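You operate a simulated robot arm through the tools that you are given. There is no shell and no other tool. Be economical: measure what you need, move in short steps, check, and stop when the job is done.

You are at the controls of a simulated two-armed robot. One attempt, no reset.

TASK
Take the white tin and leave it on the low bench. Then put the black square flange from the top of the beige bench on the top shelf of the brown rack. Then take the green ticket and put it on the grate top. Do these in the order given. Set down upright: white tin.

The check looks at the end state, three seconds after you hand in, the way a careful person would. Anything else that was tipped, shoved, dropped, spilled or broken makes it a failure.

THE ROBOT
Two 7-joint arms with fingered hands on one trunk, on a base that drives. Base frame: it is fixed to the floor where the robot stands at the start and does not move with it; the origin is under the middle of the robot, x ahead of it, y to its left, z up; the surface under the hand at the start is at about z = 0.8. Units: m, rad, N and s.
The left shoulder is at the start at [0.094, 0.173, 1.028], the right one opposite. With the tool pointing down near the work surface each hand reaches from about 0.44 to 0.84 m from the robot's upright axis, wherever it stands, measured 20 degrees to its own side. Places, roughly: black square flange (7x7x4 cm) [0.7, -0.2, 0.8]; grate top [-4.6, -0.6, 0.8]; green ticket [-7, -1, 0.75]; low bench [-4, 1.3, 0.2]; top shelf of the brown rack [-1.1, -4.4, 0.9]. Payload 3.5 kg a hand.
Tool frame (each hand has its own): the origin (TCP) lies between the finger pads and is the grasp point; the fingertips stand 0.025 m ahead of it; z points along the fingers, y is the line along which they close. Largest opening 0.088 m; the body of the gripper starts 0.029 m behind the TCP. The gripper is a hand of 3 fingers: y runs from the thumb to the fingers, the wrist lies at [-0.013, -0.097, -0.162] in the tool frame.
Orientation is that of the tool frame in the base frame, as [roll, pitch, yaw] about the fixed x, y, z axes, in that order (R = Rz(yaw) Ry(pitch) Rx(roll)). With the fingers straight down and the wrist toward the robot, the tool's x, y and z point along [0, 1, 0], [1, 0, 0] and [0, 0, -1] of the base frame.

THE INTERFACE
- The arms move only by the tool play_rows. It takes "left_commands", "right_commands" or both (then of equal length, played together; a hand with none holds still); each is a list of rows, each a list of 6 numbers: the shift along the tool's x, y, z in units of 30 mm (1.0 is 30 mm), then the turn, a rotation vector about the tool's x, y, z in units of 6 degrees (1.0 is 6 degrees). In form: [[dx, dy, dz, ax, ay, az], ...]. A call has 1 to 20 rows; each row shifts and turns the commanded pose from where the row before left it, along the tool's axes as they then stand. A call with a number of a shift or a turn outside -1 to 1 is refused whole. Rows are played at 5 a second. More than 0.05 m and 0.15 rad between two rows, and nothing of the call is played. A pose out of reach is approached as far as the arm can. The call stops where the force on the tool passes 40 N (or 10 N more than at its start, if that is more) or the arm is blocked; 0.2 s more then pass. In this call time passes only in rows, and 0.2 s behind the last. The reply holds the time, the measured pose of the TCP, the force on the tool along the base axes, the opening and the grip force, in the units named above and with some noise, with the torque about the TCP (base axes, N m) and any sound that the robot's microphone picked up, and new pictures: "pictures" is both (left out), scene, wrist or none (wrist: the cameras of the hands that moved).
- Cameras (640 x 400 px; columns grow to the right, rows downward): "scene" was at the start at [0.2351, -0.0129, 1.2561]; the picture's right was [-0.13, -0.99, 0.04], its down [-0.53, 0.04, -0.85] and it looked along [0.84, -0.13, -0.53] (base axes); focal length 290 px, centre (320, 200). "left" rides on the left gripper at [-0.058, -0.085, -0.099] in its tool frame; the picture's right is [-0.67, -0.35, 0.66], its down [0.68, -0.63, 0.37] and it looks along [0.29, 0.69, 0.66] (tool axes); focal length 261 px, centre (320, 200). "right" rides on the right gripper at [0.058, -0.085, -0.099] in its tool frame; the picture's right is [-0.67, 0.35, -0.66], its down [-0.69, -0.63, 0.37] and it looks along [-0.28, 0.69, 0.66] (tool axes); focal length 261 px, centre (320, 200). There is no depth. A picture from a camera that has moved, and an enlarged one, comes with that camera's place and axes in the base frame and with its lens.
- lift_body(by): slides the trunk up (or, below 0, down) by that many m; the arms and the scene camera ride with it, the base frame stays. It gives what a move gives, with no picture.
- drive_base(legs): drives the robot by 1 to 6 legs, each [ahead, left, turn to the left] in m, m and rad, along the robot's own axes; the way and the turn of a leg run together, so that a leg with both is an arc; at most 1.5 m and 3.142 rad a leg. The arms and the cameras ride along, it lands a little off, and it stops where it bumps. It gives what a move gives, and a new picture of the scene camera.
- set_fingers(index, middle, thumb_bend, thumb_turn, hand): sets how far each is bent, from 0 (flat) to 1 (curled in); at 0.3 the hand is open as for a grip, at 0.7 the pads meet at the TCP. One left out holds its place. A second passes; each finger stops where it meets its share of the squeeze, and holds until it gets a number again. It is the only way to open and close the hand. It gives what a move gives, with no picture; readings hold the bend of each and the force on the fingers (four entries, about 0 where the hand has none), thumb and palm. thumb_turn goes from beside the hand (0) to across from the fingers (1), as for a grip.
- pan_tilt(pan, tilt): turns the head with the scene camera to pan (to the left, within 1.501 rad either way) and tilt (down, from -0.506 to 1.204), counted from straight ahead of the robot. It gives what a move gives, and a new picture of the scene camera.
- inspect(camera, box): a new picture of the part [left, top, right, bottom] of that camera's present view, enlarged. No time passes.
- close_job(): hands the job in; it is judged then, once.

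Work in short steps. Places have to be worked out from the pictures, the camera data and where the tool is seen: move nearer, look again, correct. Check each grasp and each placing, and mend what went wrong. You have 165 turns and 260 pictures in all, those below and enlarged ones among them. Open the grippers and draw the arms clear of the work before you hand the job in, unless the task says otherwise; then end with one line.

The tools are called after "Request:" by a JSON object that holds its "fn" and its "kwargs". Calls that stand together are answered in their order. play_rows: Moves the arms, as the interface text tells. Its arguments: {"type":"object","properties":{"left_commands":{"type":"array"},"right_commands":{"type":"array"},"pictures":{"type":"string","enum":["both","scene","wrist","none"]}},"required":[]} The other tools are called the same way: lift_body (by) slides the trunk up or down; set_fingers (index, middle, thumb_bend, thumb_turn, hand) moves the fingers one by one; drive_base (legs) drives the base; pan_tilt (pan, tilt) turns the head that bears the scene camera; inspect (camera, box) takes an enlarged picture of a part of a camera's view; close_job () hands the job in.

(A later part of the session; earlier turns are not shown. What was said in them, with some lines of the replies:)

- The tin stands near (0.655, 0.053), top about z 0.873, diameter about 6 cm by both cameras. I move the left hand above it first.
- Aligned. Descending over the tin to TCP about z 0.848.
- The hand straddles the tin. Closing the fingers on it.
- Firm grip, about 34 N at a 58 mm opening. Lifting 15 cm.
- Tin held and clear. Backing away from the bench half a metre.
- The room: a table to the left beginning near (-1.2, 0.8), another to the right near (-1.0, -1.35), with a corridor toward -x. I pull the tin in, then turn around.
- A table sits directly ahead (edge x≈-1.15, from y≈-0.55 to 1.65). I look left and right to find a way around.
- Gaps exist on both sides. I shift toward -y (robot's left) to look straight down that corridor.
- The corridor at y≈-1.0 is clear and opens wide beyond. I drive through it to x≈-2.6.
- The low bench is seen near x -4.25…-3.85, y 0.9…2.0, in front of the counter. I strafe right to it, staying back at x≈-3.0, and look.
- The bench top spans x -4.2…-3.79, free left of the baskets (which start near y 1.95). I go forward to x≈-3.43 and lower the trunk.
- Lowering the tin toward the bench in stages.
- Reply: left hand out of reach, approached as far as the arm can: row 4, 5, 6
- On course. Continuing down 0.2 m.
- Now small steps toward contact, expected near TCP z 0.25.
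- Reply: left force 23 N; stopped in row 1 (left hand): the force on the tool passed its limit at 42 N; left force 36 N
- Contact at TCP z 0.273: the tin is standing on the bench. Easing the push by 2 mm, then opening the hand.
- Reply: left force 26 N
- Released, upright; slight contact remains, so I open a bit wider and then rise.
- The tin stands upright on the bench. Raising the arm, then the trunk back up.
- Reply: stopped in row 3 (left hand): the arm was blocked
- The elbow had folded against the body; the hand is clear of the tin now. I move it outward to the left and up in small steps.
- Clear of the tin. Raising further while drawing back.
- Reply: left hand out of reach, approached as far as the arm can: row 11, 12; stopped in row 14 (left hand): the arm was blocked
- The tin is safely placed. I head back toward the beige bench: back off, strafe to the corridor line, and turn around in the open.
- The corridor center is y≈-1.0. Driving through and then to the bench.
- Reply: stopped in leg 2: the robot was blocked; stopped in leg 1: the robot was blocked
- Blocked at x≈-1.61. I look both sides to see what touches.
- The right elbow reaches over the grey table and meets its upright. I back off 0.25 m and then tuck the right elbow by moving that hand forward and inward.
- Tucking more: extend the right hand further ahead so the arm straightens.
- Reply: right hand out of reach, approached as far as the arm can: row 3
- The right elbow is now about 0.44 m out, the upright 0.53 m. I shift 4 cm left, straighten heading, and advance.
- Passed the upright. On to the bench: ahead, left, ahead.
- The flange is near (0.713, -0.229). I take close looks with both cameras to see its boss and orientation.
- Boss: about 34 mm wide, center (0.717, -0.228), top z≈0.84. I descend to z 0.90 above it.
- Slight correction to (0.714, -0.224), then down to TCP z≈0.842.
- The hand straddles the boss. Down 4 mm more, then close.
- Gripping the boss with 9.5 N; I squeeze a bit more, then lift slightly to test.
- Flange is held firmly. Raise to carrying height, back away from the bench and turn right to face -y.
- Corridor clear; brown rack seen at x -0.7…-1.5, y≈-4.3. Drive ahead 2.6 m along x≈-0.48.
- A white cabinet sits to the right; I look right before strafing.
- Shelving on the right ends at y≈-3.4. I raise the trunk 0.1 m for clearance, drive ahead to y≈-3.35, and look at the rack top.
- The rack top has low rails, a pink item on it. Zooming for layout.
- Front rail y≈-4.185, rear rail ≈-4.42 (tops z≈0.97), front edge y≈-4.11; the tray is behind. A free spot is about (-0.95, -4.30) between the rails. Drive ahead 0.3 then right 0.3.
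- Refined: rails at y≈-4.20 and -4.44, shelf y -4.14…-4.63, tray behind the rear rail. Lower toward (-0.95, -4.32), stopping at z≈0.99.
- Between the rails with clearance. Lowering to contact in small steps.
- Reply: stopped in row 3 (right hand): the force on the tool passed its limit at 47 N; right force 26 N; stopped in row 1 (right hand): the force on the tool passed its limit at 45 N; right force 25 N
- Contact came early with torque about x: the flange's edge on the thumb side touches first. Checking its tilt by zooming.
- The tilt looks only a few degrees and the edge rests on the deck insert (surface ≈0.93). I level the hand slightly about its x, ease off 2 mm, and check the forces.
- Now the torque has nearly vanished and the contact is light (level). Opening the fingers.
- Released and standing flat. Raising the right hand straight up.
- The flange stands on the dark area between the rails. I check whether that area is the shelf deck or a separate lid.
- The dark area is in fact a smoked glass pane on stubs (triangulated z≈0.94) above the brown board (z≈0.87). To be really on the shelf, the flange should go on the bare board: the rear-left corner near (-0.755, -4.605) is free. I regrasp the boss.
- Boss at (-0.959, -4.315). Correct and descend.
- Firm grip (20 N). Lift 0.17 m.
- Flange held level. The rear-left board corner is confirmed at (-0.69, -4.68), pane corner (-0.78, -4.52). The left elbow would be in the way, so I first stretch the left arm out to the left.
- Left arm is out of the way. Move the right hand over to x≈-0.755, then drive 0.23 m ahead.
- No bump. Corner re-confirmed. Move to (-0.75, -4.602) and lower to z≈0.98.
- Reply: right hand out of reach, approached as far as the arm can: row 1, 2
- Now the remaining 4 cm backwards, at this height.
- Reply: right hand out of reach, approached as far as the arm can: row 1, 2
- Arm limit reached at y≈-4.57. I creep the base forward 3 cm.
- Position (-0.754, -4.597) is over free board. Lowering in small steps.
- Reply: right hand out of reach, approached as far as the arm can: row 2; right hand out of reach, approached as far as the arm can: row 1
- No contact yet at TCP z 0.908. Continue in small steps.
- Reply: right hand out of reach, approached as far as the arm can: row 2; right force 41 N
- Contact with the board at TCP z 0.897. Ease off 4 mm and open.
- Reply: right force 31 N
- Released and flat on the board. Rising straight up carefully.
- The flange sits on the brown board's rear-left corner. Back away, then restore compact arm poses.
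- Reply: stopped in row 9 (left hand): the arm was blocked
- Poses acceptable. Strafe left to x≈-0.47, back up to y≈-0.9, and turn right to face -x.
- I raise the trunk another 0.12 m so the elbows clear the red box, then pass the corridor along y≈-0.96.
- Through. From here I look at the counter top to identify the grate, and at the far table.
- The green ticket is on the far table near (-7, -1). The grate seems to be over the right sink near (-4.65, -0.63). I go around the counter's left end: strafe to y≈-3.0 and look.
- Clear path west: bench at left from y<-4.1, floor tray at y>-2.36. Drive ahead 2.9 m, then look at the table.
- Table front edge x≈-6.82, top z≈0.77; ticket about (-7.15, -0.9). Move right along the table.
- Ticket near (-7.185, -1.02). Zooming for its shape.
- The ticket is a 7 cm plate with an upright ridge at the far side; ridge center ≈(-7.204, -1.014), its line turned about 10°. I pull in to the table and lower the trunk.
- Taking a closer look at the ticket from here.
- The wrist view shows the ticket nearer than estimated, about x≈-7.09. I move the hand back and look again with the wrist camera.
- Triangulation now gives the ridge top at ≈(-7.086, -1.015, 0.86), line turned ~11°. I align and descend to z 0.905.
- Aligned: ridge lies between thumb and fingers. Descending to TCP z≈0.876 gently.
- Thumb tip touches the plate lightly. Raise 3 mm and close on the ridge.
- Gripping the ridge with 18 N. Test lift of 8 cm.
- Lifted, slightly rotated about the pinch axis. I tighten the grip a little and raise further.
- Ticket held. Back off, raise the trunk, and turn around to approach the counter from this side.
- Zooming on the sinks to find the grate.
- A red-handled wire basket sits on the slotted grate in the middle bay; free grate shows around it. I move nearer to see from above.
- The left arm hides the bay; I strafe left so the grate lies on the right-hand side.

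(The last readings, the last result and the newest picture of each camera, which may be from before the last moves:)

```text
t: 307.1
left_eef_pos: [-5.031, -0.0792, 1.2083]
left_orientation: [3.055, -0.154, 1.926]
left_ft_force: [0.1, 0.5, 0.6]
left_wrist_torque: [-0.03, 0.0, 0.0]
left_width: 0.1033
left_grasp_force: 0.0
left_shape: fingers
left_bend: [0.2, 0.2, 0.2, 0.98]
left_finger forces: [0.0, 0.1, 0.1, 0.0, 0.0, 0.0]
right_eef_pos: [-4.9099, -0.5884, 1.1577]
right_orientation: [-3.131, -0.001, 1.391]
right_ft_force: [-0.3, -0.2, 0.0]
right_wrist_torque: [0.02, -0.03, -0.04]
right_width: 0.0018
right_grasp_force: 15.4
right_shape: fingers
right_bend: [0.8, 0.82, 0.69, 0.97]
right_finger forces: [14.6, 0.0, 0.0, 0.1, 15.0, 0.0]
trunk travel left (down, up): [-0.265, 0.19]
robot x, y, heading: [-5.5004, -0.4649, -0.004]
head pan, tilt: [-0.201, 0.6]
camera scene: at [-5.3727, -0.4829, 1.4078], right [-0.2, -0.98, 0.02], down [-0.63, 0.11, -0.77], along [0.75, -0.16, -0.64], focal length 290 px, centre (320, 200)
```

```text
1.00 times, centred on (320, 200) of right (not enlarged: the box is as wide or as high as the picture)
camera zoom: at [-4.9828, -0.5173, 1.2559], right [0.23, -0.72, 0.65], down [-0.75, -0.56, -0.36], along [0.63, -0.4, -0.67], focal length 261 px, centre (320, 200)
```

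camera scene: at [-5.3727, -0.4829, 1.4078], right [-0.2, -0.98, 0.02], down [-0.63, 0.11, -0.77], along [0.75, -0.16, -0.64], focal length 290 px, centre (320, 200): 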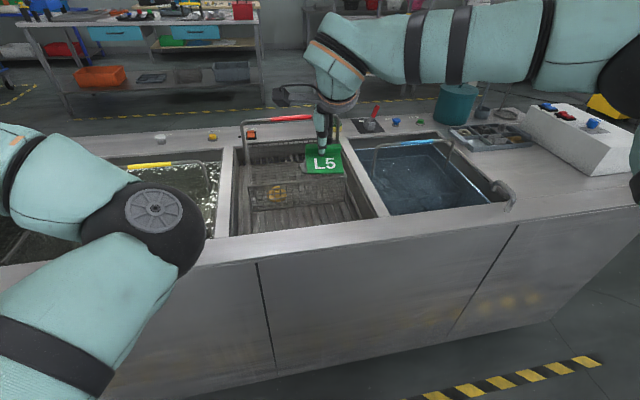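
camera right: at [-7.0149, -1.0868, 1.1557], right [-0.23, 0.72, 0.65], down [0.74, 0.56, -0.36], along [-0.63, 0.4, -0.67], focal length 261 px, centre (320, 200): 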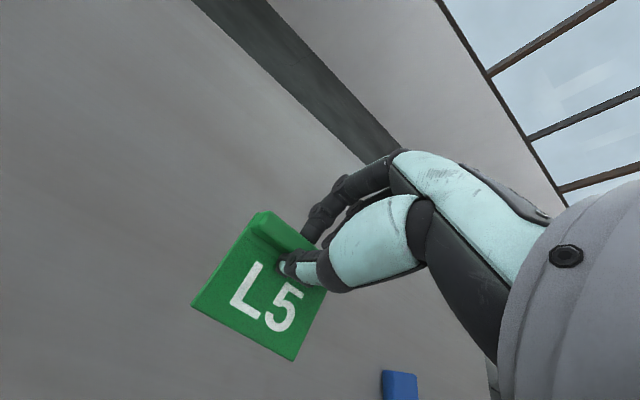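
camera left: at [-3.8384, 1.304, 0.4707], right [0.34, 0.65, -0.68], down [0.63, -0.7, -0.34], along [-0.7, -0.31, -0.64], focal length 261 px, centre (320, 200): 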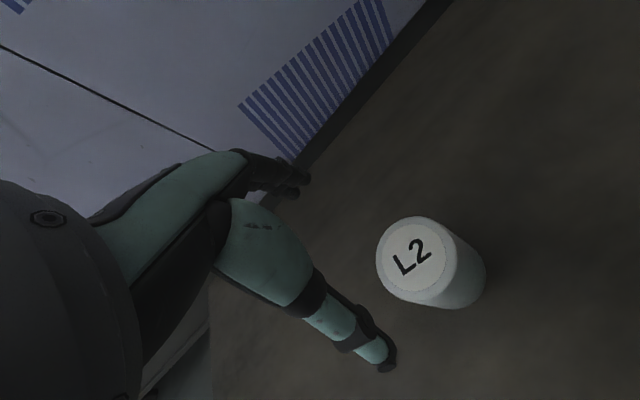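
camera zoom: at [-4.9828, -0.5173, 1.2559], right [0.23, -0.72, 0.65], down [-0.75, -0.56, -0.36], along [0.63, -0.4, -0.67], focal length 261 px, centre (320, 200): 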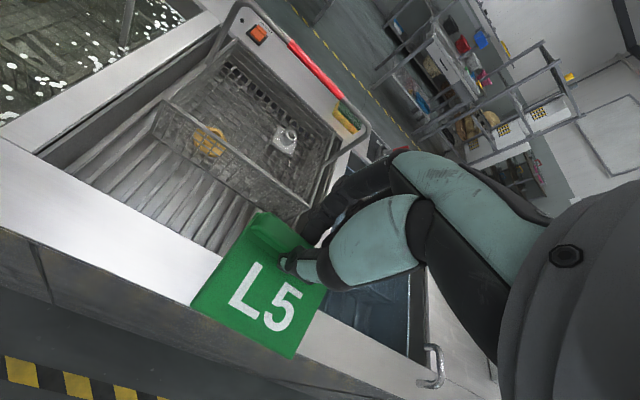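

The slotted grate is recessed in the bay x -4.82…-4.35, y -0.77…-0.37 (rim z 0.843, grate ≈0.80); the basket covers x>-4.68, leaving a free 14 cm strip to its west. I'll turn the hand 90° so that thumb and fingers open along that strip.

Request:
{"fn": "play_rows", "kwargs": {"right_commands": [[0, 0, 0, 0, 0, -1], [0, 0, 0, 0, 0, -1], [0, 0, 0, 0, 0, -1], [0, 0, 0, 0, 0, -1], [0, 0, 0, 0, 0, -1], [0, 0, 0, 0, 0, -1], [0, 0, 0, 0, 0, -1], [0, 0, 0, 0, 0, -1]], "pictures": "scene"}}

```text
t: 308.9
left_eef_pos: [-5.0314, -0.0805, 1.2078]
left_orientation: [3.055, -0.153, 1.927]
left_ft_force: [0.1, -0.2, -1.0]
left_wrist_torque: [-0.01, 0.01, 0.01]
left_width: 0.1029
left_grasp_force: 0.1
left_shape: fingers
left_bend: [0.2, 0.2, 0.2, 0.98]
left_finger forces: [0.0, 0.0, 0.1, 0.1, 0.0, 0.0]
right_eef_pos: [-4.9106, -0.589, 1.1559]
right_orientation: [-3.135, -0.009, 2.074]
right_ft_force: [0.4, 0.3, 0.5]
right_wrist_torque: [-0.03, 0.0, 0.03]
right_width: 0.0019
right_grasp_force: 15.0
right_shape: fingers
right_bend: [0.8, 0.82, 0.69, 0.97]
right_finger forces: [14.6, 0.1, 0.0, 0.1, 14.9, 0.0]
right hand out of reach, approached as far as the arm can: row 7, 8
trunk travel left (down, up): [-0.265, 0.19]
robot x, y, heading: [-5.5003, -0.4633, -0.0]
head pan, tilt: [-0.201, 0.6]
camera scene: at [-5.3728, -0.4833, 1.4078], right [-0.2, -0.98, 0.02], down [-0.63, 0.11, -0.77], along [0.75, -0.17, -0.64], focal length 290 px, centre (320, 200)
```

scene: 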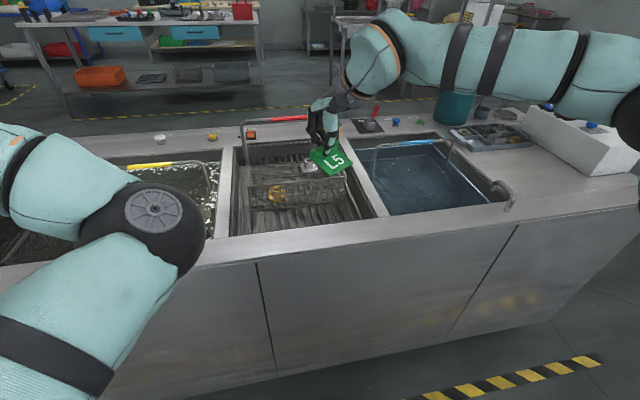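

The wrist stops at yaw 2.07, so I add the rest by turning the base 0.6 rad left and shifting right.

Request:
{"fn": "drive_base", "kwargs": {"legs": [[0, 0, 0.62], [-0.03, -0.32, 0]]}}

Request:
{"fn": "pan_tilt", "kwargs": {"pan": -0.3, "tilt": 0.65}}

```text
t: 312.7
left_eef_pos: [-5.1807, -0.1596, 1.2096]
left_orientation: [3.057, -0.153, 2.544]
left_ft_force: [-0.1, 0.8, 0.3]
left_wrist_torque: [-0.01, 0.01, 0.0]
left_width: 0.1034
left_grasp_force: 0.0
left_shape: fingers
left_bend: [0.2, 0.2, 0.2, 0.98]
left_finger forces: [0.1, 0.0, 0.1, 0.0, 0.0, 0.1]
right_eef_pos: [-4.7866, -0.501, 1.1561]
right_orientation: [-3.134, -0.009, 2.691]
right_ft_force: [0.2, 0.3, -0.4]
right_wrist_torque: [0.01, 0.0, -0.02]
right_width: 0.0019
right_grasp_force: 15.2
right_shape: fingers
right_bend: [0.8, 0.82, 0.69, 0.97]
right_finger forces: [14.6, 0.0, 0.1, 0.0, 14.9, 0.1]
trunk travel left (down, up): [-0.265, 0.19]
robot x, y, heading: [-5.3408, -0.7431, 0.616]
head pan, tilt: [-0.201, 0.6]
camera scene: at [-5.2252, -0.684, 1.4078], right [0.41, -0.91, 0.02], down [-0.58, -0.27, -0.77], along [0.71, 0.3, -0.64], focal length 290 px, centre (320, 200)
```

scene: 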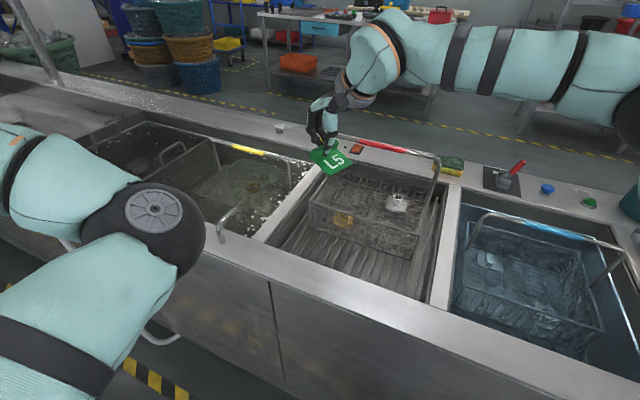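

```text
t: 313.4
left_eef_pos: [-5.1796, -0.1597, 1.2089]
left_orientation: [3.055, -0.152, 2.546]
left_ft_force: [-0.1, -0.3, 0.5]
left_wrist_torque: [-0.02, 0.0, -0.04]
left_width: 0.1036
left_grasp_force: 0.1
left_shape: fingers
left_bend: [0.2, 0.2, 0.2, 0.98]
left_finger forces: [0.1, 0.0, 0.0, 0.1, 0.0, 0.0]
right_eef_pos: [-4.7848, -0.5029, 1.1553]
right_orientation: [-3.133, -0.007, 2.692]
right_ft_force: [-0.4, 0.5, 0.2]
right_wrist_torque: [0.02, -0.02, 0.0]
right_width: 0.0018
right_grasp_force: 14.8
right_shape: fingers
right_bend: [0.8, 0.82, 0.69, 0.97]
right_finger forces: [14.5, 0.0, 0.0, 0.0, 14.9, 0.0]
trunk travel left (down, up): [-0.265, 0.19]
robot x, y, heading: [-5.3367, -0.7466, 0.617]
head pan, tilt: [-0.3, 0.649]
camera scene: at [-5.2231, -0.6943, 1.4039], right [0.31, -0.95, 0.03], down [-0.63, -0.23, -0.74], along [0.71, 0.21, -0.68], focal length 290 px, centre (320, 200)
```

scene: 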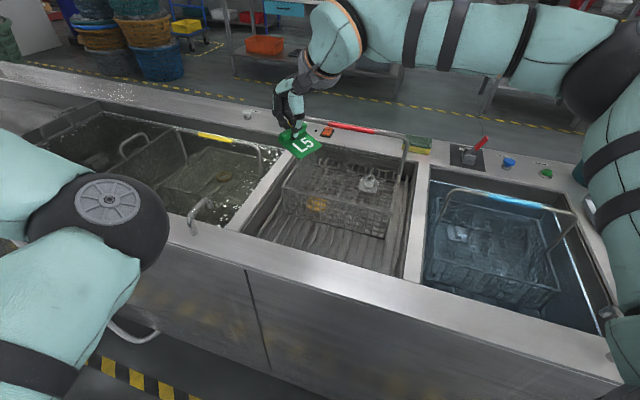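

Request:
{"fn": "inspect", "kwargs": {"camera": "scene", "box": [230, 90, 430, 290]}}

Request:
{"fn": "inspect", "kwargs": {"camera": "right", "box": [0, 0, 640, 400]}}

```text
2.00 times, centred on (330, 190) of scene
camera zoom: at [-5.2231, -0.6943, 1.4039], right [0.31, -0.95, 0.03], down [-0.63, -0.23, -0.74], along [0.71, 0.21, -0.68], focal length 580 px, centre (300, 220)
```

zoom: 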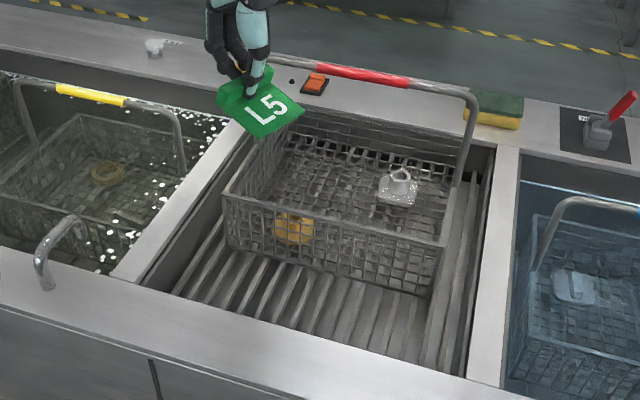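

```text
1.00 times, centred on (320, 200) of right (not enlarged: the box is as wide or as high as the picture)
camera zoom: at [-4.8745, -0.555, 1.2556], right [0.76, 0.02, 0.65], down [0.34, -0.87, -0.37], along [0.55, 0.5, -0.67], focal length 261 px, centre (320, 200)
```

zoom: 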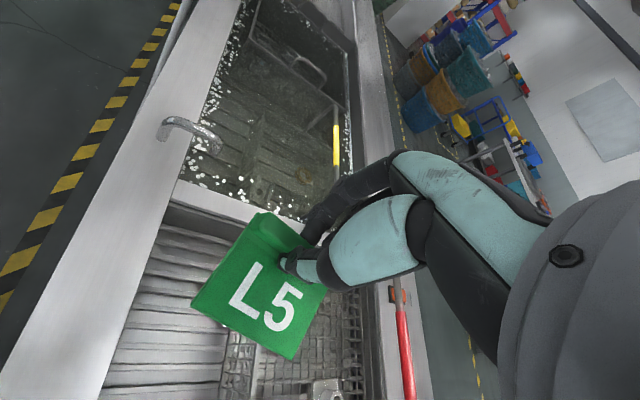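

Good view: grate z≈0.78, free strip x -4.82…-4.67. A further 0.3 rad of base turn aligns the hand better with the strip.

Request:
{"fn": "drive_base", "kwargs": {"legs": [[-0.126, -0.219, 0], [0, 0, 0.3]]}}

```text
t: 316.2
left_eef_pos: [-5.3363, -0.3909, 1.2087]
left_orientation: [3.054, -0.152, 2.846]
left_ft_force: [0.3, 0.4, 0.3]
left_wrist_torque: [0.01, 0.0, 0.0]
left_width: 0.1033
left_grasp_force: 0.1
left_shape: fingers
left_bend: [0.2, 0.2, 0.2, 0.98]
left_finger forces: [0.0, 0.1, 0.0, 0.1, 0.0, 0.0]
right_eef_pos: [-4.8567, -0.6011, 1.1568]
right_orientation: [-3.135, -0.009, 2.993]
right_ft_force: [-0.4, 0.0, -0.2]
right_wrist_torque: [-0.01, 0.01, 0.02]
right_width: 0.0017
right_grasp_force: 14.7
right_shape: fingers
right_bend: [0.8, 0.82, 0.69, 0.97]
right_finger forces: [14.6, 0.0, 0.0, 0.0, 14.9, 0.0]
trunk travel left (down, up): [-0.265, 0.19]
robot x, y, heading: [-5.3133, -0.9947, 0.917]
head pan, tilt: [-0.3, 0.649]
camera scene: at [-5.2181, -0.9133, 1.4039], right [0.58, -0.81, 0.03], down [-0.54, -0.41, -0.74], along [0.61, 0.41, -0.68], focal length 290 px, centre (320, 200)
```

scene: 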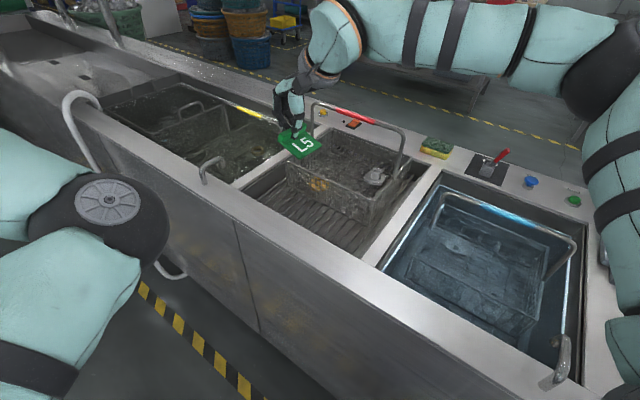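

Now shift the hand by arm to above (-4.748, -0.54) and lower to z≈1.0.

Request:
{"fn": "play_rows", "kwargs": {"right_commands": [[-0.83, 0.64, 0, 0, 0, 0], [-0.83, 0.64, 0, 0, 0, 0], [-0.83, 0.64, 0, 0, 0, 0], [-0.83, 0.64, 0, 0, 0, 0], [0, 0, 1, 0, 0, 0], [0, 0, 1, 0, 0, 0], [0, 0, 1, 0, 0, 0], [0, 0, 1, 0, 0, 0], [0, 0, 1, 0, 0, 0]]}}

```text
t: 318.2
left_eef_pos: [-5.3361, -0.39, 1.2088]
left_orientation: [3.057, -0.153, 2.846]
left_ft_force: [0.8, -0.6, -0.1]
left_wrist_torque: [-0.03, 0.01, 0.05]
left_width: 0.1035
left_grasp_force: 0.1
left_shape: fingers
left_bend: [0.2, 0.2, 0.2, 0.98]
left_finger forces: [0.0, 0.0, 0.0, 0.1, 0.1, 0.1]
right_eef_pos: [-4.8592, -0.6021, 1.006]
right_orientation: [-3.135, -0.008, 2.994]
right_ft_force: [0.0, 0.4, -0.8]
right_wrist_torque: [-0.01, 0.01, 0.02]
right_width: 0.0018
right_grasp_force: 15.2
right_shape: fingers
right_bend: [0.8, 0.82, 0.69, 0.97]
right_finger forces: [14.8, 0.0, 0.0, 0.0, 14.9, 0.0]
right hand out of reach, approached as far as the arm can: row 1, 2, 3, 4
trunk travel left (down, up): [-0.265, 0.19]
robot x, y, heading: [-5.3117, -0.9973, 0.917]
head pan, tilt: [-0.3, 0.649]
camera scene: at [-5.2179, -0.913, 1.4038], right [0.58, -0.81, 0.03], down [-0.54, -0.41, -0.74], along [0.61, 0.41, -0.68], focal length 290 px, centre (320, 200)
camera right: at [-4.9285, -0.6772, 1.1052], right [0.72, 0.25, 0.65], down [0.58, -0.73, -0.37], along [0.38, 0.64, -0.67], focal length 261 px, centre (320, 200)
```

scene: 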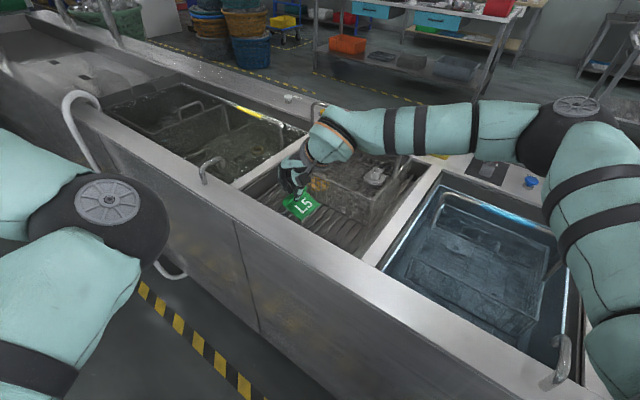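
right: 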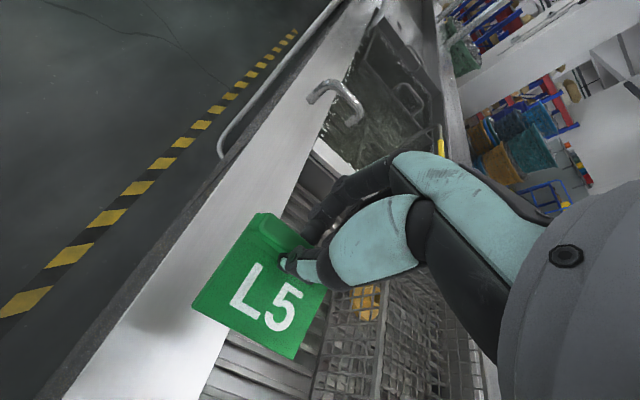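

The wrist limit prevents the lateral arm move, so I let the base carry the hand the last 12 cm.

Request:
{"fn": "drive_base", "kwargs": {"legs": [[0.117, -0.05, 0]]}}

Request:
{"fn": "inspect", "kwargs": {"camera": "right", "box": [0, 0, 640, 400]}}

```text
t: 319.5
left_eef_pos: [-5.2327, -0.3304, 1.2079]
left_orientation: [3.057, -0.158, 2.846]
left_ft_force: [0.3, 1.0, -0.3]
left_wrist_torque: [-0.02, 0.02, -0.01]
left_width: 0.1034
left_grasp_force: 0.0
left_shape: fingers
left_bend: [0.2, 0.2, 0.2, 0.98]
left_finger forces: [0.0, 0.0, 0.0, 0.0, 0.1, 0.0]
right_eef_pos: [-4.7552, -0.546, 1.0043]
right_orientation: [-3.132, -0.012, 2.986]
right_ft_force: [-0.1, 0.0, -0.5]
right_wrist_torque: [-0.02, 0.0, 0.06]
right_width: 0.002
right_grasp_force: 14.5
right_shape: fingers
right_bend: [0.8, 0.82, 0.69, 0.97]
right_finger forces: [14.9, 0.0, 0.0, 0.0, 15.0, 0.1]
trunk travel left (down, up): [-0.265, 0.19]
robot x, y, heading: [-5.217, -0.9392, 0.918]
head pan, tilt: [-0.3, 0.649]
stopped in leg 1: the robot was blocked; the commanded pose is now the measured one
camera scene: at [-5.1152, -0.8542, 1.4032], right [0.58, -0.82, 0.03], down [-0.54, -0.41, -0.73], along [0.61, 0.41, -0.68], focal length 290 px, centre (320, 200)
```

scene: 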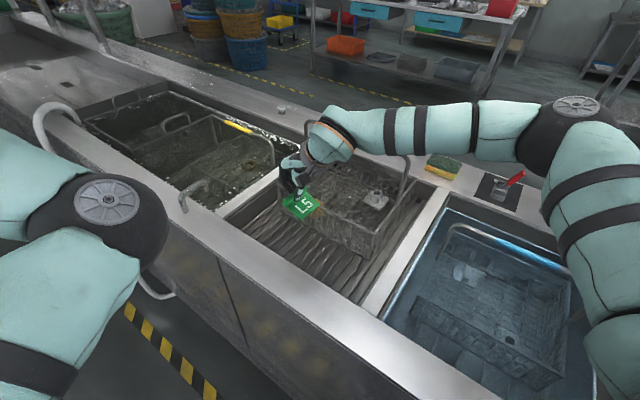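

```text
1.00 times, centred on (320, 200) of right (not enlarged: the box is as wide or as high as the picture)
camera zoom: at [-4.8254, -0.6204, 1.1031], right [0.72, 0.25, 0.64], down [0.58, -0.73, -0.37], along [0.38, 0.64, -0.67], focal length 261 px, centre (320, 200)
```

zoom: 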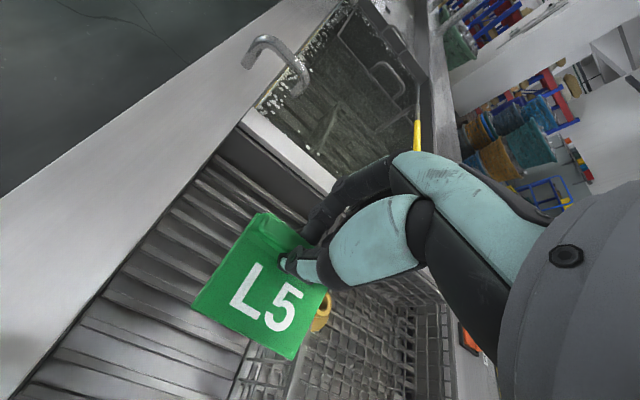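

TCP (-4.755, -0.546): the ticket's footprint lies between rim and basket. Lowering to z≈0.885.

Request:
{"fn": "play_rows", "kwargs": {"right_commands": [[0, 0, 1, 0, 0, 0], [0, 0, 1, 0, 0, 0], [0, 0, 1, 0, 0, 0], [0, 0, 1, 0, 0, 0]]}}

Request:
{"fn": "inspect", "kwargs": {"camera": "scene", "box": [220, 110, 420, 290]}}

```text
t: 320.5
left_eef_pos: [-5.2358, -0.3327, 1.2082]
left_orientation: [3.059, -0.154, 2.843]
left_ft_force: [0.2, -1.2, -0.6]
left_wrist_torque: [-0.01, -0.01, 0.01]
left_width: 0.1033
left_grasp_force: 0.1
left_shape: fingers
left_bend: [0.2, 0.2, 0.2, 0.98]
left_finger forces: [0.0, 0.1, 0.1, 0.0, 0.0, 0.0]
right_eef_pos: [-4.7606, -0.5472, 0.8861]
right_orientation: [-3.131, -0.009, 2.987]
right_ft_force: [0.1, -0.4, 0.2]
right_wrist_torque: [-0.02, -0.01, 0.0]
right_width: 0.0017
right_grasp_force: 15.3
right_shape: fingers
right_bend: [0.8, 0.82, 0.69, 0.97]
right_finger forces: [14.9, 0.0, 0.0, 0.0, 15.1, 0.0]
trunk travel left (down, up): [-0.265, 0.19]
robot x, y, heading: [-5.2164, -0.9373, 0.916]
head pan, tilt: [-0.3, 0.649]
camera scene: at [-5.1194, -0.8563, 1.4038], right [0.58, -0.82, 0.03], down [-0.54, -0.41, -0.74], along [0.61, 0.41, -0.68], focal length 290 px, centre (320, 200)
camera right: at [-4.8303, -0.6224, 0.9846], right [0.72, 0.25, 0.65], down [0.58, -0.73, -0.37], along [0.38, 0.64, -0.67], focal length 261 px, centre (320, 200)
```

scene: 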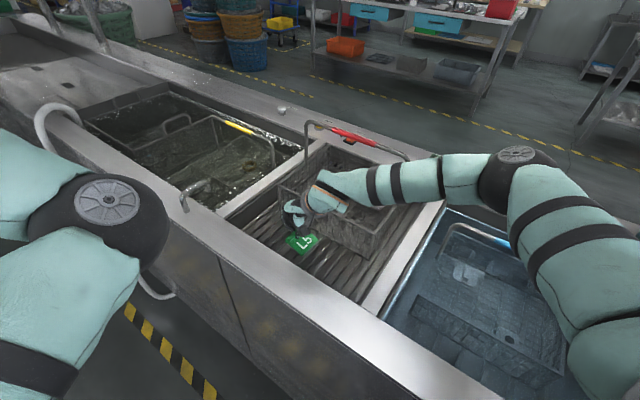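
right: 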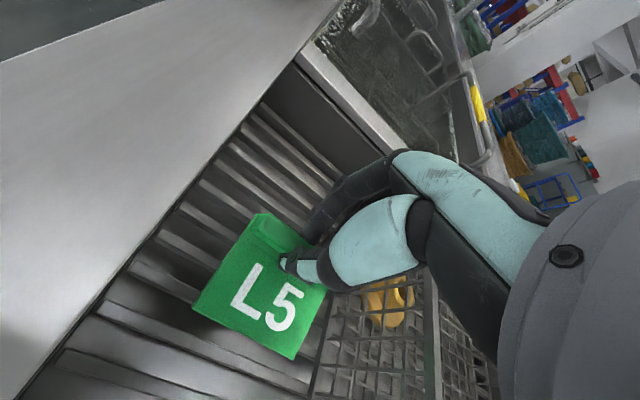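

```text
2.22 times, centred on (320, 200) of scene
camera zoom: at [-5.1194, -0.8563, 1.4038], right [0.58, -0.82, 0.03], down [-0.54, -0.41, -0.74], along [0.61, 0.41, -0.68], focal length 645 px, centre (320, 200)
```

zoom: 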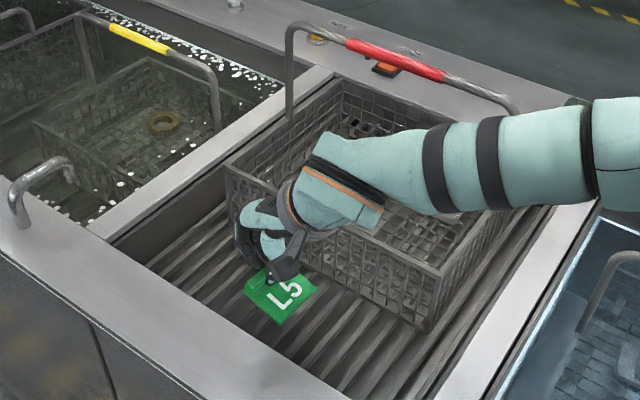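

Well placed over the bars. Continuing down in small steps with force checks.

Request:
{"fn": "play_rows", "kwargs": {"right_commands": [[0, 0, 0.4, 0, 0, 0], [0, 0, 0.3, 0, 0, 0], [0, 0, 0.3, 0, 0, 0]], "pictures": "wrist"}}

Request:
{"fn": "inspect", "kwargs": {"camera": "scene", "box": [240, 150, 380, 290]}}

```text
t: 321.3
left_eef_pos: [-5.236, -0.3318, 1.2091]
left_orientation: [3.057, -0.153, 2.844]
left_ft_force: [-0.2, 0.6, 0.0]
left_wrist_torque: [0.02, 0.02, -0.02]
left_width: 0.1036
left_grasp_force: 0.0
left_shape: fingers
left_bend: [0.2, 0.2, 0.2, 0.98]
left_finger forces: [0.0, 0.0, 0.0, 0.0, 0.0, 0.0]
right_eef_pos: [-4.76, -0.5483, 0.8554]
right_orientation: [-3.133, -0.008, 2.988]
right_ft_force: [-0.6, 0.1, -0.4]
right_wrist_torque: [-0.01, -0.03, -0.05]
right_width: 0.0013
right_grasp_force: 15.0
right_shape: fingers
right_bend: [0.8, 0.82, 0.69, 0.97]
right_finger forces: [14.8, 0.1, 0.1, 0.1, 15.1, 0.1]
trunk travel left (down, up): [-0.265, 0.19]
robot x, y, heading: [-5.2153, -0.9379, 0.911]
head pan, tilt: [-0.3, 0.649]
camera right: at [-4.8303, -0.6234, 0.9548], right [0.72, 0.25, 0.65], down [0.58, -0.73, -0.37], along [0.38, 0.64, -0.67], focal length 261 px, centre (320, 200)
```

right: 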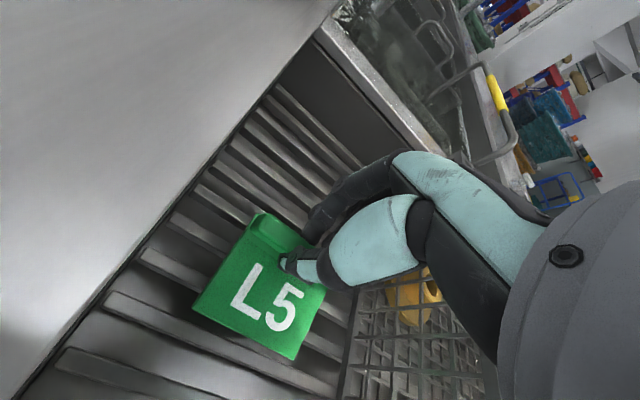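

```text
2.86 times, centred on (310, 220) of scene
camera zoom: at [-5.12, -0.8567, 1.4039], right [0.58, -0.82, 0.03], down [-0.54, -0.41, -0.74], along [0.61, 0.41, -0.68], focal length 829 px, centre (349, 143)
```

zoom: 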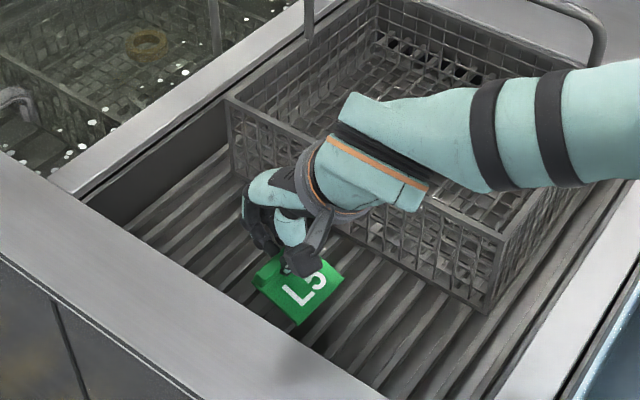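

Clearances fine; keep lowering in 6 mm steps.

Request:
{"fn": "play_rows", "kwargs": {"right_commands": [[0, 0, 0.25, 0, 0, 0], [0, 0, 0.25, 0, 0, 0]], "pictures": "none"}}

Request:
{"fn": "play_rows", "kwargs": {"right_commands": [[0, 0, 0.2, 0, 0, 0], [0, 0, 0.2, 0, 0, 0]], "pictures": "wrist"}}

```text
t: 321.9
left_eef_pos: [-5.2361, -0.3326, 1.2098]
left_orientation: [3.057, -0.153, 2.843]
left_ft_force: [-0.3, 0.1, -1.0]
left_wrist_torque: [-0.01, -0.01, -0.01]
left_width: 0.1036
left_grasp_force: 0.0
left_shape: fingers
left_bend: [0.2, 0.2, 0.2, 0.98]
left_finger forces: [0.0, 0.1, 0.0, 0.0, 0.1, 0.1]
right_eef_pos: [-4.7606, -0.5483, 0.8408]
right_orientation: [-3.134, -0.008, 2.988]
right_ft_force: [0.5, 1.0, 0.8]
right_wrist_torque: [-0.04, -0.02, 0.03]
right_width: 0.0016
right_grasp_force: 15.5
right_shape: fingers
right_bend: [0.8, 0.82, 0.69, 0.97]
right_finger forces: [13.9, 1.9, 0.0, 0.1, 15.3, 0.1]
trunk travel left (down, up): [-0.265, 0.19]
robot x, y, heading: [-5.2142, -0.9352, 0.915]
head pan, tilt: [-0.3, 0.649]
```

```text
t: 322.5
left_eef_pos: [-5.2364, -0.3328, 1.2083]
left_orientation: [3.056, -0.152, 2.844]
left_ft_force: [0.2, -0.4, -0.6]
left_wrist_torque: [-0.01, -0.05, 0.02]
left_width: 0.1035
left_grasp_force: 0.0
left_shape: fingers
left_bend: [0.2, 0.2, 0.2, 0.98]
left_finger forces: [0.0, 0.0, 0.0, 0.0, 0.0, 0.0]
right_eef_pos: [-4.7612, -0.5486, 0.8302]
right_orientation: [-3.135, -0.009, 2.989]
right_ft_force: [0.9, 0.0, 5.7]
right_wrist_torque: [-0.26, 0.05, 0.04]
right_width: 0.002
right_grasp_force: 20.0
right_shape: fingers
right_bend: [0.8, 0.82, 0.72, 0.97]
right_finger forces: [14.7, 0.0, 0.0, 0.0, 24.6, 0.0]
trunk travel left (down, up): [-0.265, 0.19]
robot x, y, heading: [-5.2113, -0.9361, 0.919]
head pan, tilt: [-0.3, 0.649]
camera right: at [-4.8314, -0.6237, 0.9287], right [0.72, 0.25, 0.65], down [0.58, -0.73, -0.37], along [0.38, 0.64, -0.67], focal length 261 px, centre (320, 200)
```

right: 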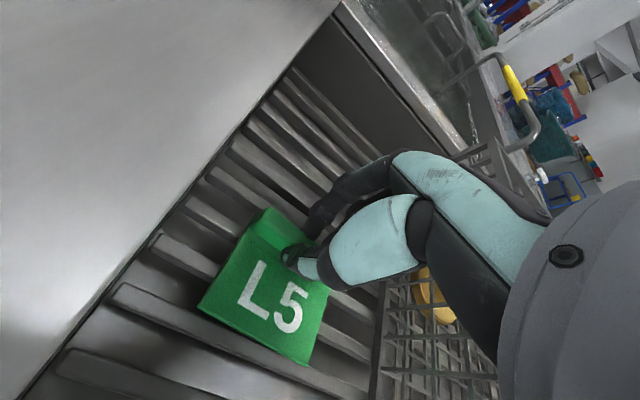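

The plate's free edge touches first (torque about x). Level it by turning about the tool x, then lower a few mm.

Request:
{"fn": "play_rows", "kwargs": {"right_commands": [[0, 0, 0, 0.6, 0, 0], [0, 0, 0, 0.6, 0, 0], [0, 0, 0.15, 0, 0, 0]], "pictures": "wrist"}}

Request:
{"fn": "inspect", "kwargs": {"camera": "scene", "box": [260, 190, 360, 290]}}

```text
t: 323.3
left_eef_pos: [-5.2367, -0.3347, 1.21]
left_orientation: [3.054, -0.153, 2.845]
left_ft_force: [-0.1, -0.4, 1.2]
left_wrist_torque: [0.01, 0.01, 0.02]
left_width: 0.1032
left_grasp_force: 0.2
left_shape: fingers
left_bend: [0.2, 0.2, 0.2, 0.98]
left_finger forces: [0.1, 0.0, 0.0, 0.0, 0.0, 0.0]
right_eef_pos: [-4.7622, -0.5494, 0.828]
right_orientation: [-3.013, -0.007, 2.989]
right_ft_force: [4.5, 1.8, 22.9]
right_wrist_torque: [-0.2, 0.08, -0.01]
right_width: 0.0015
right_grasp_force: 24.6
right_shape: fingers
right_bend: [0.8, 0.82, 0.72, 0.97]
right_finger forces: [16.4, 3.2, 0.0, 0.0, 31.2, 0.0]
trunk travel left (down, up): [-0.265, 0.19]
robot x, y, heading: [-5.2154, -0.9382, 0.916]
head pan, tilt: [-0.3, 0.649]
camera right: at [-4.8298, -0.6113, 0.9365], right [0.73, 0.32, 0.6], down [0.57, -0.77, -0.29], along [0.37, 0.55, -0.75], focal length 261 px, centre (320, 200)
```

right: 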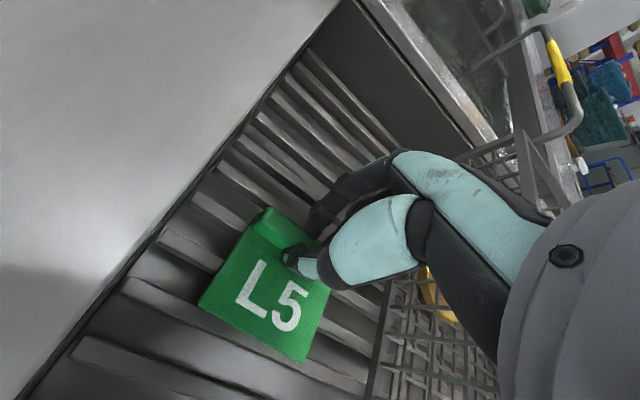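

```text
4.00 times, centred on (310, 240) of scene
camera zoom: at [-5.1221, -0.8588, 1.4045], right [0.58, -0.82, 0.03], down [-0.54, -0.41, -0.74], along [0.61, 0.41, -0.67], focal length 1160 px, centre (360, 40)
```

zoom: 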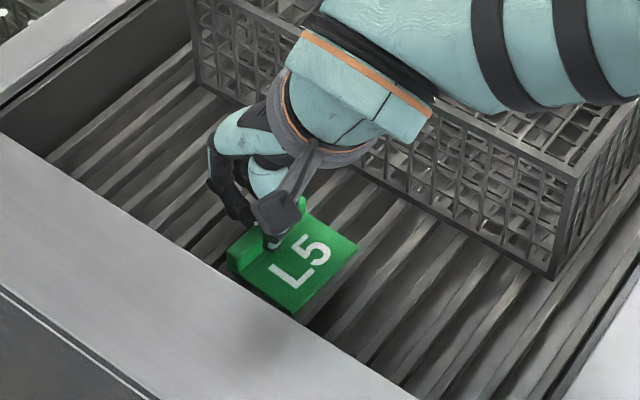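

Now loaded near the ridge with little torque: it lies flat on the bars. Ease 3 mm and open a little.

Request:
{"fn": "play_rows", "kwargs": {"right_commands": [[0, 0, -0.1, 0, 0, 0]], "pictures": "none"}}

Request:
{"fn": "set_fingers", "kwargs": {"hand": "right", "index": 0.5, "middle": 0.5, "thumb_bend": 0.45}}

Request:
{"fn": "inspect", "kwargs": {"camera": "right", "box": [100, 120, 420, 390]}}

```text
t: 323.7
left_eef_pos: [-5.2359, -0.3337, 1.2104]
left_orientation: [3.054, -0.153, 2.844]
left_ft_force: [0.2, -1.1, 0.1]
left_wrist_torque: [0.0, 0.01, -0.02]
left_width: 0.1035
left_grasp_force: 0.0
left_shape: fingers
left_bend: [0.2, 0.2, 0.2, 0.98]
left_finger forces: [0.0, 0.1, 0.0, 0.0, 0.1, 0.0]
right_eef_pos: [-4.7621, -0.5488, 0.828]
right_orientation: [-3.01, -0.009, 2.99]
right_ft_force: [2.8, 3.4, 11.6]
right_wrist_torque: [-0.04, 0.01, 0.0]
right_width: 0.0015
right_grasp_force: 20.7
right_shape: fingers
right_bend: [0.8, 0.82, 0.72, 0.98]
right_finger forces: [16.6, 3.0, 0.0, 0.0, 21.8, 0.0]
trunk travel left (down, up): [-0.265, 0.19]
robot x, y, heading: [-5.2151, -0.9391, 0.918]
head pan, tilt: [-0.3, 0.649]
```

```text
t: 324.7
left_eef_pos: [-5.2394, -0.3362, 1.2097]
left_orientation: [3.053, -0.151, 2.844]
left_ft_force: [0.2, -0.6, 0.2]
left_wrist_torque: [0.01, 0.02, 0.0]
left_width: 0.1034
left_grasp_force: 0.0
left_shape: fingers
left_bend: [0.2, 0.2, 0.2, 0.98]
left_finger forces: [0.0, 0.1, 0.0, 0.0, 0.0, 0.0]
right_eef_pos: [-4.7613, -0.5504, 0.8305]
right_orientation: [-3.012, -0.008, 2.989]
right_ft_force: [-0.2, 0.8, 26.6]
right_wrist_torque: [0.51, -0.09, 0.04]
right_width: 0.0389
right_grasp_force: 13.0
right_shape: fingers
right_bend: [0.57, 0.5, 0.45, 0.98]
right_finger forces: [15.1, 11.9, 0.0, 0.0, 0.1, 0.1]
trunk travel left (down, up): [-0.265, 0.19]
robot x, y, heading: [-5.2168, -0.9387, 0.916]
head pan, tilt: [-0.3, 0.649]
```

```text
1.48 times, centred on (260, 255) of right
camera zoom: at [-4.831, -0.6124, 0.939], right [0.73, 0.32, 0.6], down [0.57, -0.77, -0.29], along [0.37, 0.55, -0.75], focal length 386 px, centre (409, 118)
```

zoom: 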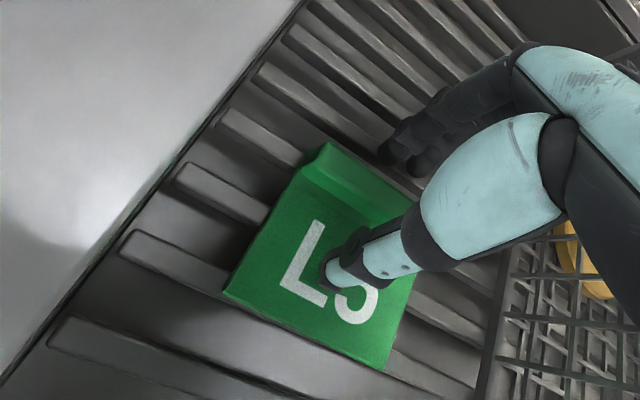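

Ticket lies flat and free; the fingertips press on a bar. Raise slowly.

Request:
{"fn": "play_rows", "kwargs": {"right_commands": [[0, 0, -0.3, 0, 0, 0], [0, 0, -0.3, 0, 0, 0]], "pictures": "wrist"}}

```text
t: 325.3
left_eef_pos: [-5.2377, -0.3336, 1.2088]
left_orientation: [3.056, -0.152, 2.844]
left_ft_force: [0.9, 0.3, 0.6]
left_wrist_torque: [0.01, -0.01, 0.03]
left_width: 0.1033
left_grasp_force: 0.2
left_shape: fingers
left_bend: [0.2, 0.2, 0.2, 0.98]
left_finger forces: [0.1, 0.0, 0.1, 0.0, 0.0, 0.0]
right_eef_pos: [-4.7608, -0.546, 0.8447]
right_orientation: [-3.008, -0.009, 2.988]
right_ft_force: [-0.4, 0.8, 0.0]
right_wrist_torque: [0.0, 0.01, -0.01]
right_width: 0.0467
right_grasp_force: 0.1
right_shape: fingers
right_bend: [0.5, 0.5, 0.45, 0.98]
right_finger forces: [0.1, 0.0, 0.0, 0.1, 0.1, 0.0]
trunk travel left (down, up): [-0.265, 0.19]
robot x, y, heading: [-5.2157, -0.9376, 0.917]
head pan, tilt: [-0.3, 0.649]
camera right: at [-4.8291, -0.6091, 0.9533], right [0.73, 0.33, 0.6], down [0.57, -0.77, -0.28], along [0.37, 0.55, -0.75], focal length 261 px, centre (320, 200)
```

right: 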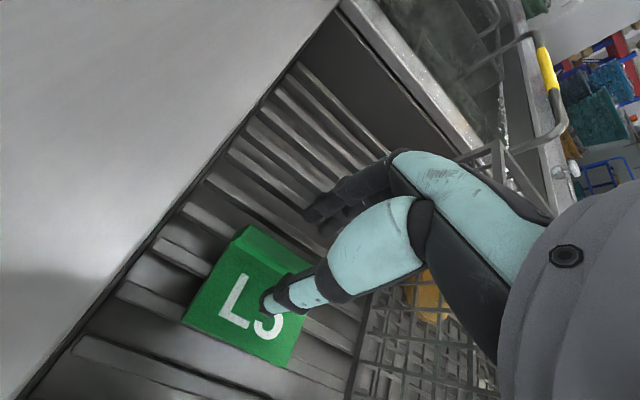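

Free of contact. Raising straight up to z≈1.1.

Request:
{"fn": "play_rows", "kwargs": {"right_commands": [[0, 0, -0.5, -0.4, 0, 0], [0, 0, -0.8, -0.4, 0, 0], [0, 0, -1, -0.4, 0, 0], [0, 0, -1, 0, 0, 0], [0, 0, -1, 0, 0, 0], [0, 0, -1, 0, 0, 0], [0, 0, -1, 0, 0, 0], [0, 0, -1, 0, 0, 0], [0, 0, -1, 0, 0, 0]]}}

Request:
{"fn": "inspect", "kwargs": {"camera": "scene", "box": [230, 150, 390, 290]}}

```text
t: 327.3
left_eef_pos: [-5.2362, -0.3336, 1.209]
left_orientation: [3.055, -0.154, 2.844]
left_ft_force: [-0.6, 0.2, 0.0]
left_wrist_torque: [-0.01, -0.02, 0.0]
left_width: 0.1033
left_grasp_force: 0.0
left_shape: fingers
left_bend: [0.2, 0.2, 0.2, 0.98]
left_finger forces: [0.0, 0.0, 0.1, 0.1, 0.0, 0.0]
right_eef_pos: [-4.7577, -0.5409, 1.0957]
right_orientation: [-3.133, -0.01, 2.99]
right_ft_force: [-0.4, -0.4, 0.5]
right_wrist_torque: [0.01, 0.01, -0.01]
right_width: 0.0464
right_grasp_force: 0.2
right_shape: fingers
right_bend: [0.5, 0.5, 0.45, 0.98]
right_finger forces: [0.0, 0.0, 0.1, 0.0, 0.1, 0.0]
trunk travel left (down, up): [-0.265, 0.19]
robot x, y, heading: [-5.2109, -0.9402, 0.916]
head pan, tilt: [-0.3, 0.649]
camera scene: at [-5.1204, -0.857, 1.404], right [0.58, -0.82, 0.03], down [-0.54, -0.41, -0.74], along [0.61, 0.41, -0.67], focal length 290 px, centre (320, 200)
camera right: at [-4.8273, -0.6155, 1.1946], right [0.72, 0.25, 0.65], down [0.58, -0.73, -0.37], along [0.38, 0.64, -0.67], focal length 261 px, centre (320, 200)
```

scene: 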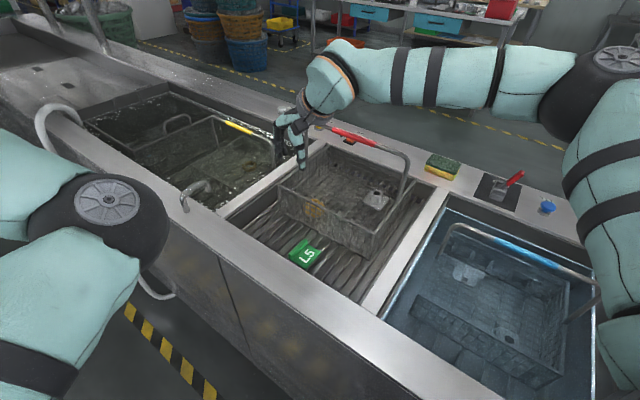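
right: 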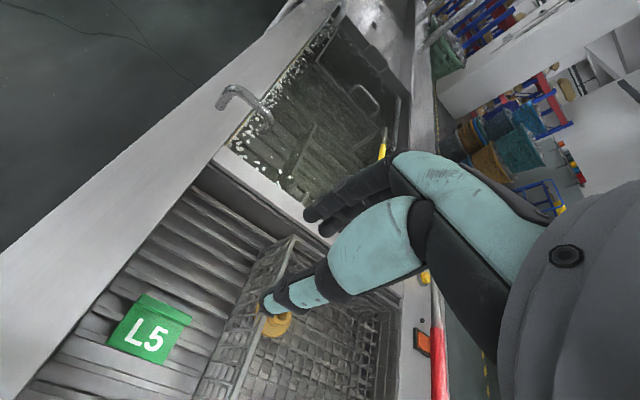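

```text
2.86 times, centred on (310, 220) of scene
camera zoom: at [-5.1204, -0.857, 1.404], right [0.58, -0.82, 0.03], down [-0.54, -0.41, -0.74], along [0.61, 0.41, -0.67], focal length 829 px, centre (349, 143)
```

zoom: 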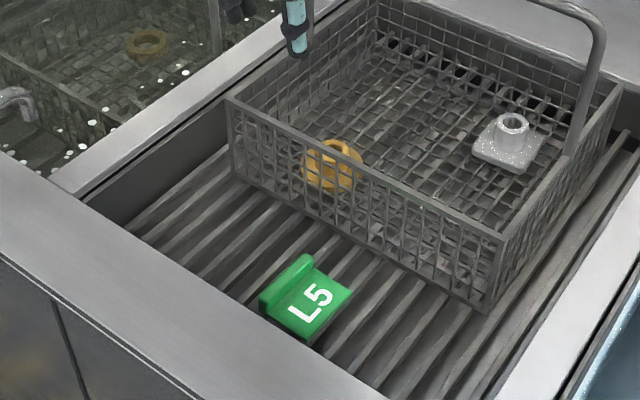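

The ticket lies flat on the grate. Open the hand fully, raise the trunk, and back away clear.

Request:
{"fn": "set_fingers", "kwargs": {"hand": "right", "index": 0.3, "middle": 0.3, "thumb_bend": 0.3}}

Request:
{"fn": "lift_body", "kwargs": {"by": 0.1}}

Request:
{"fn": "drive_base", "kwargs": {"legs": [[-0.5, 0.1, 0]]}}

```text
t: 328.3
left_eef_pos: [-5.2348, -0.3327, 1.2085]
left_orientation: [3.057, -0.153, 2.844]
left_ft_force: [0.4, 0.0, -0.1]
left_wrist_torque: [0.02, -0.04, -0.01]
left_width: 0.1032
left_grasp_force: 0.1
left_shape: fingers
left_bend: [0.2, 0.2, 0.2, 0.98]
left_finger forces: [0.0, 0.0, 0.0, 0.0, 0.0, 0.0]
right_eef_pos: [-4.7572, -0.5398, 1.0943]
right_orientation: [-3.133, -0.008, 2.989]
right_ft_force: [0.5, -0.2, -1.6]
right_wrist_torque: [0.02, 0.0, 0.0]
right_width: 0.0842
right_grasp_force: 0.0
right_shape: fingers
right_bend: [0.3, 0.3, 0.3, 0.98]
right_finger forces: [0.1, 0.0, 0.0, 0.0, 0.0, 0.1]
trunk travel left (down, up): [-0.265, 0.19]
robot x, y, heading: [-5.2192, -0.9427, 0.92]
head pan, tilt: [-0.3, 0.649]
```

```text
t: 329.7
left_eef_pos: [-5.2355, -0.3331, 1.3096]
left_orientation: [3.055, -0.153, 2.844]
left_ft_force: [1.0, 0.1, -0.5]
left_wrist_torque: [-0.02, -0.02, 0.0]
left_width: 0.1036
left_grasp_force: 0.1
left_shape: fingers
left_bend: [0.2, 0.2, 0.2, 0.98]
left_finger forces: [0.0, 0.0, 0.0, 0.0, 0.1, 0.0]
right_eef_pos: [-4.7573, -0.5402, 1.1939]
right_orientation: [-3.133, -0.008, 2.987]
right_ft_force: [-0.9, -0.2, 0.7]
right_wrist_torque: [0.01, 0.0, 0.01]
right_width: 0.0842
right_grasp_force: 0.1
right_shape: fingers
right_bend: [0.3, 0.3, 0.3, 0.98]
right_finger forces: [0.1, 0.1, 0.0, 0.0, 0.0, 0.0]
trunk travel left (down, up): [-0.365, 0.09]
robot x, y, heading: [-5.2121, -0.9426, 0.918]
head pan, tilt: [-0.3, 0.649]
```

```text
t: 332.7
left_eef_pos: [-5.6185, -0.6707, 1.3084]
left_orientation: [3.057, -0.155, 2.845]
left_ft_force: [0.3, -0.3, 0.0]
left_wrist_torque: [0.01, -0.01, 0.02]
left_width: 0.1032
left_grasp_force: 0.0
left_shape: fingers
left_bend: [0.2, 0.2, 0.2, 0.98]
left_finger forces: [0.0, 0.1, 0.0, 0.0, 0.0, 0.1]
right_eef_pos: [-5.1405, -0.8757, 1.1939]
right_orientation: [-3.132, -0.01, 2.99]
right_ft_force: [0.1, 0.2, -0.4]
right_wrist_torque: [0.0, 0.03, -0.03]
right_width: 0.0845
right_grasp_force: 0.0
right_shape: fingers
right_bend: [0.3, 0.3, 0.3, 0.98]
right_finger forces: [0.1, 0.0, 0.1, 0.1, 0.0, 0.0]
trunk travel left (down, up): [-0.365, 0.09]
robot x, y, heading: [-5.5987, -1.2795, 0.922]
head pan, tilt: [-0.3, 0.649]
camera scene: at [-5.5266, -1.2239, 1.5137], right [0.58, -0.82, 0.01], down [-0.51, -0.36, -0.78], along [0.64, 0.45, -0.62], focal length 290 px, centre (320, 200)
```

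scene: 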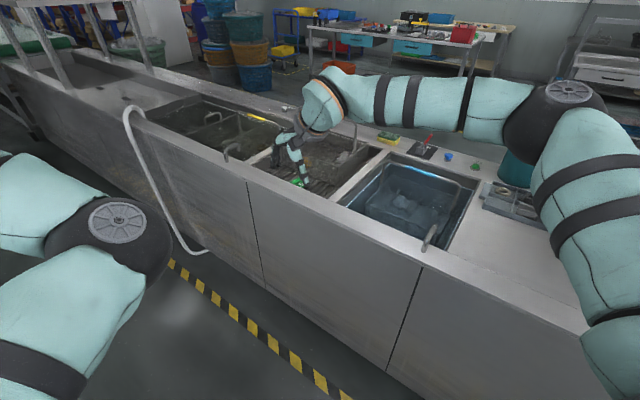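

All three items are placed and checked, both hands are open, and the arms are clear of the work. Handing in.

Request:
{"fn": "close_job", "kwargs": {}}

```text
The job is handed in.
```

I handed the job in with all three items placed, in order, and no verdict has come back yet: the white tin stands upright on the low bench, the black flange is on the rear-left corner of the brown rack's top shelf, and the green ticket lies flat on the grate; the base was blocked twice, once when the right elbow met the grey table's upright and once against the counter, and I saw nothing shifted or tipped.
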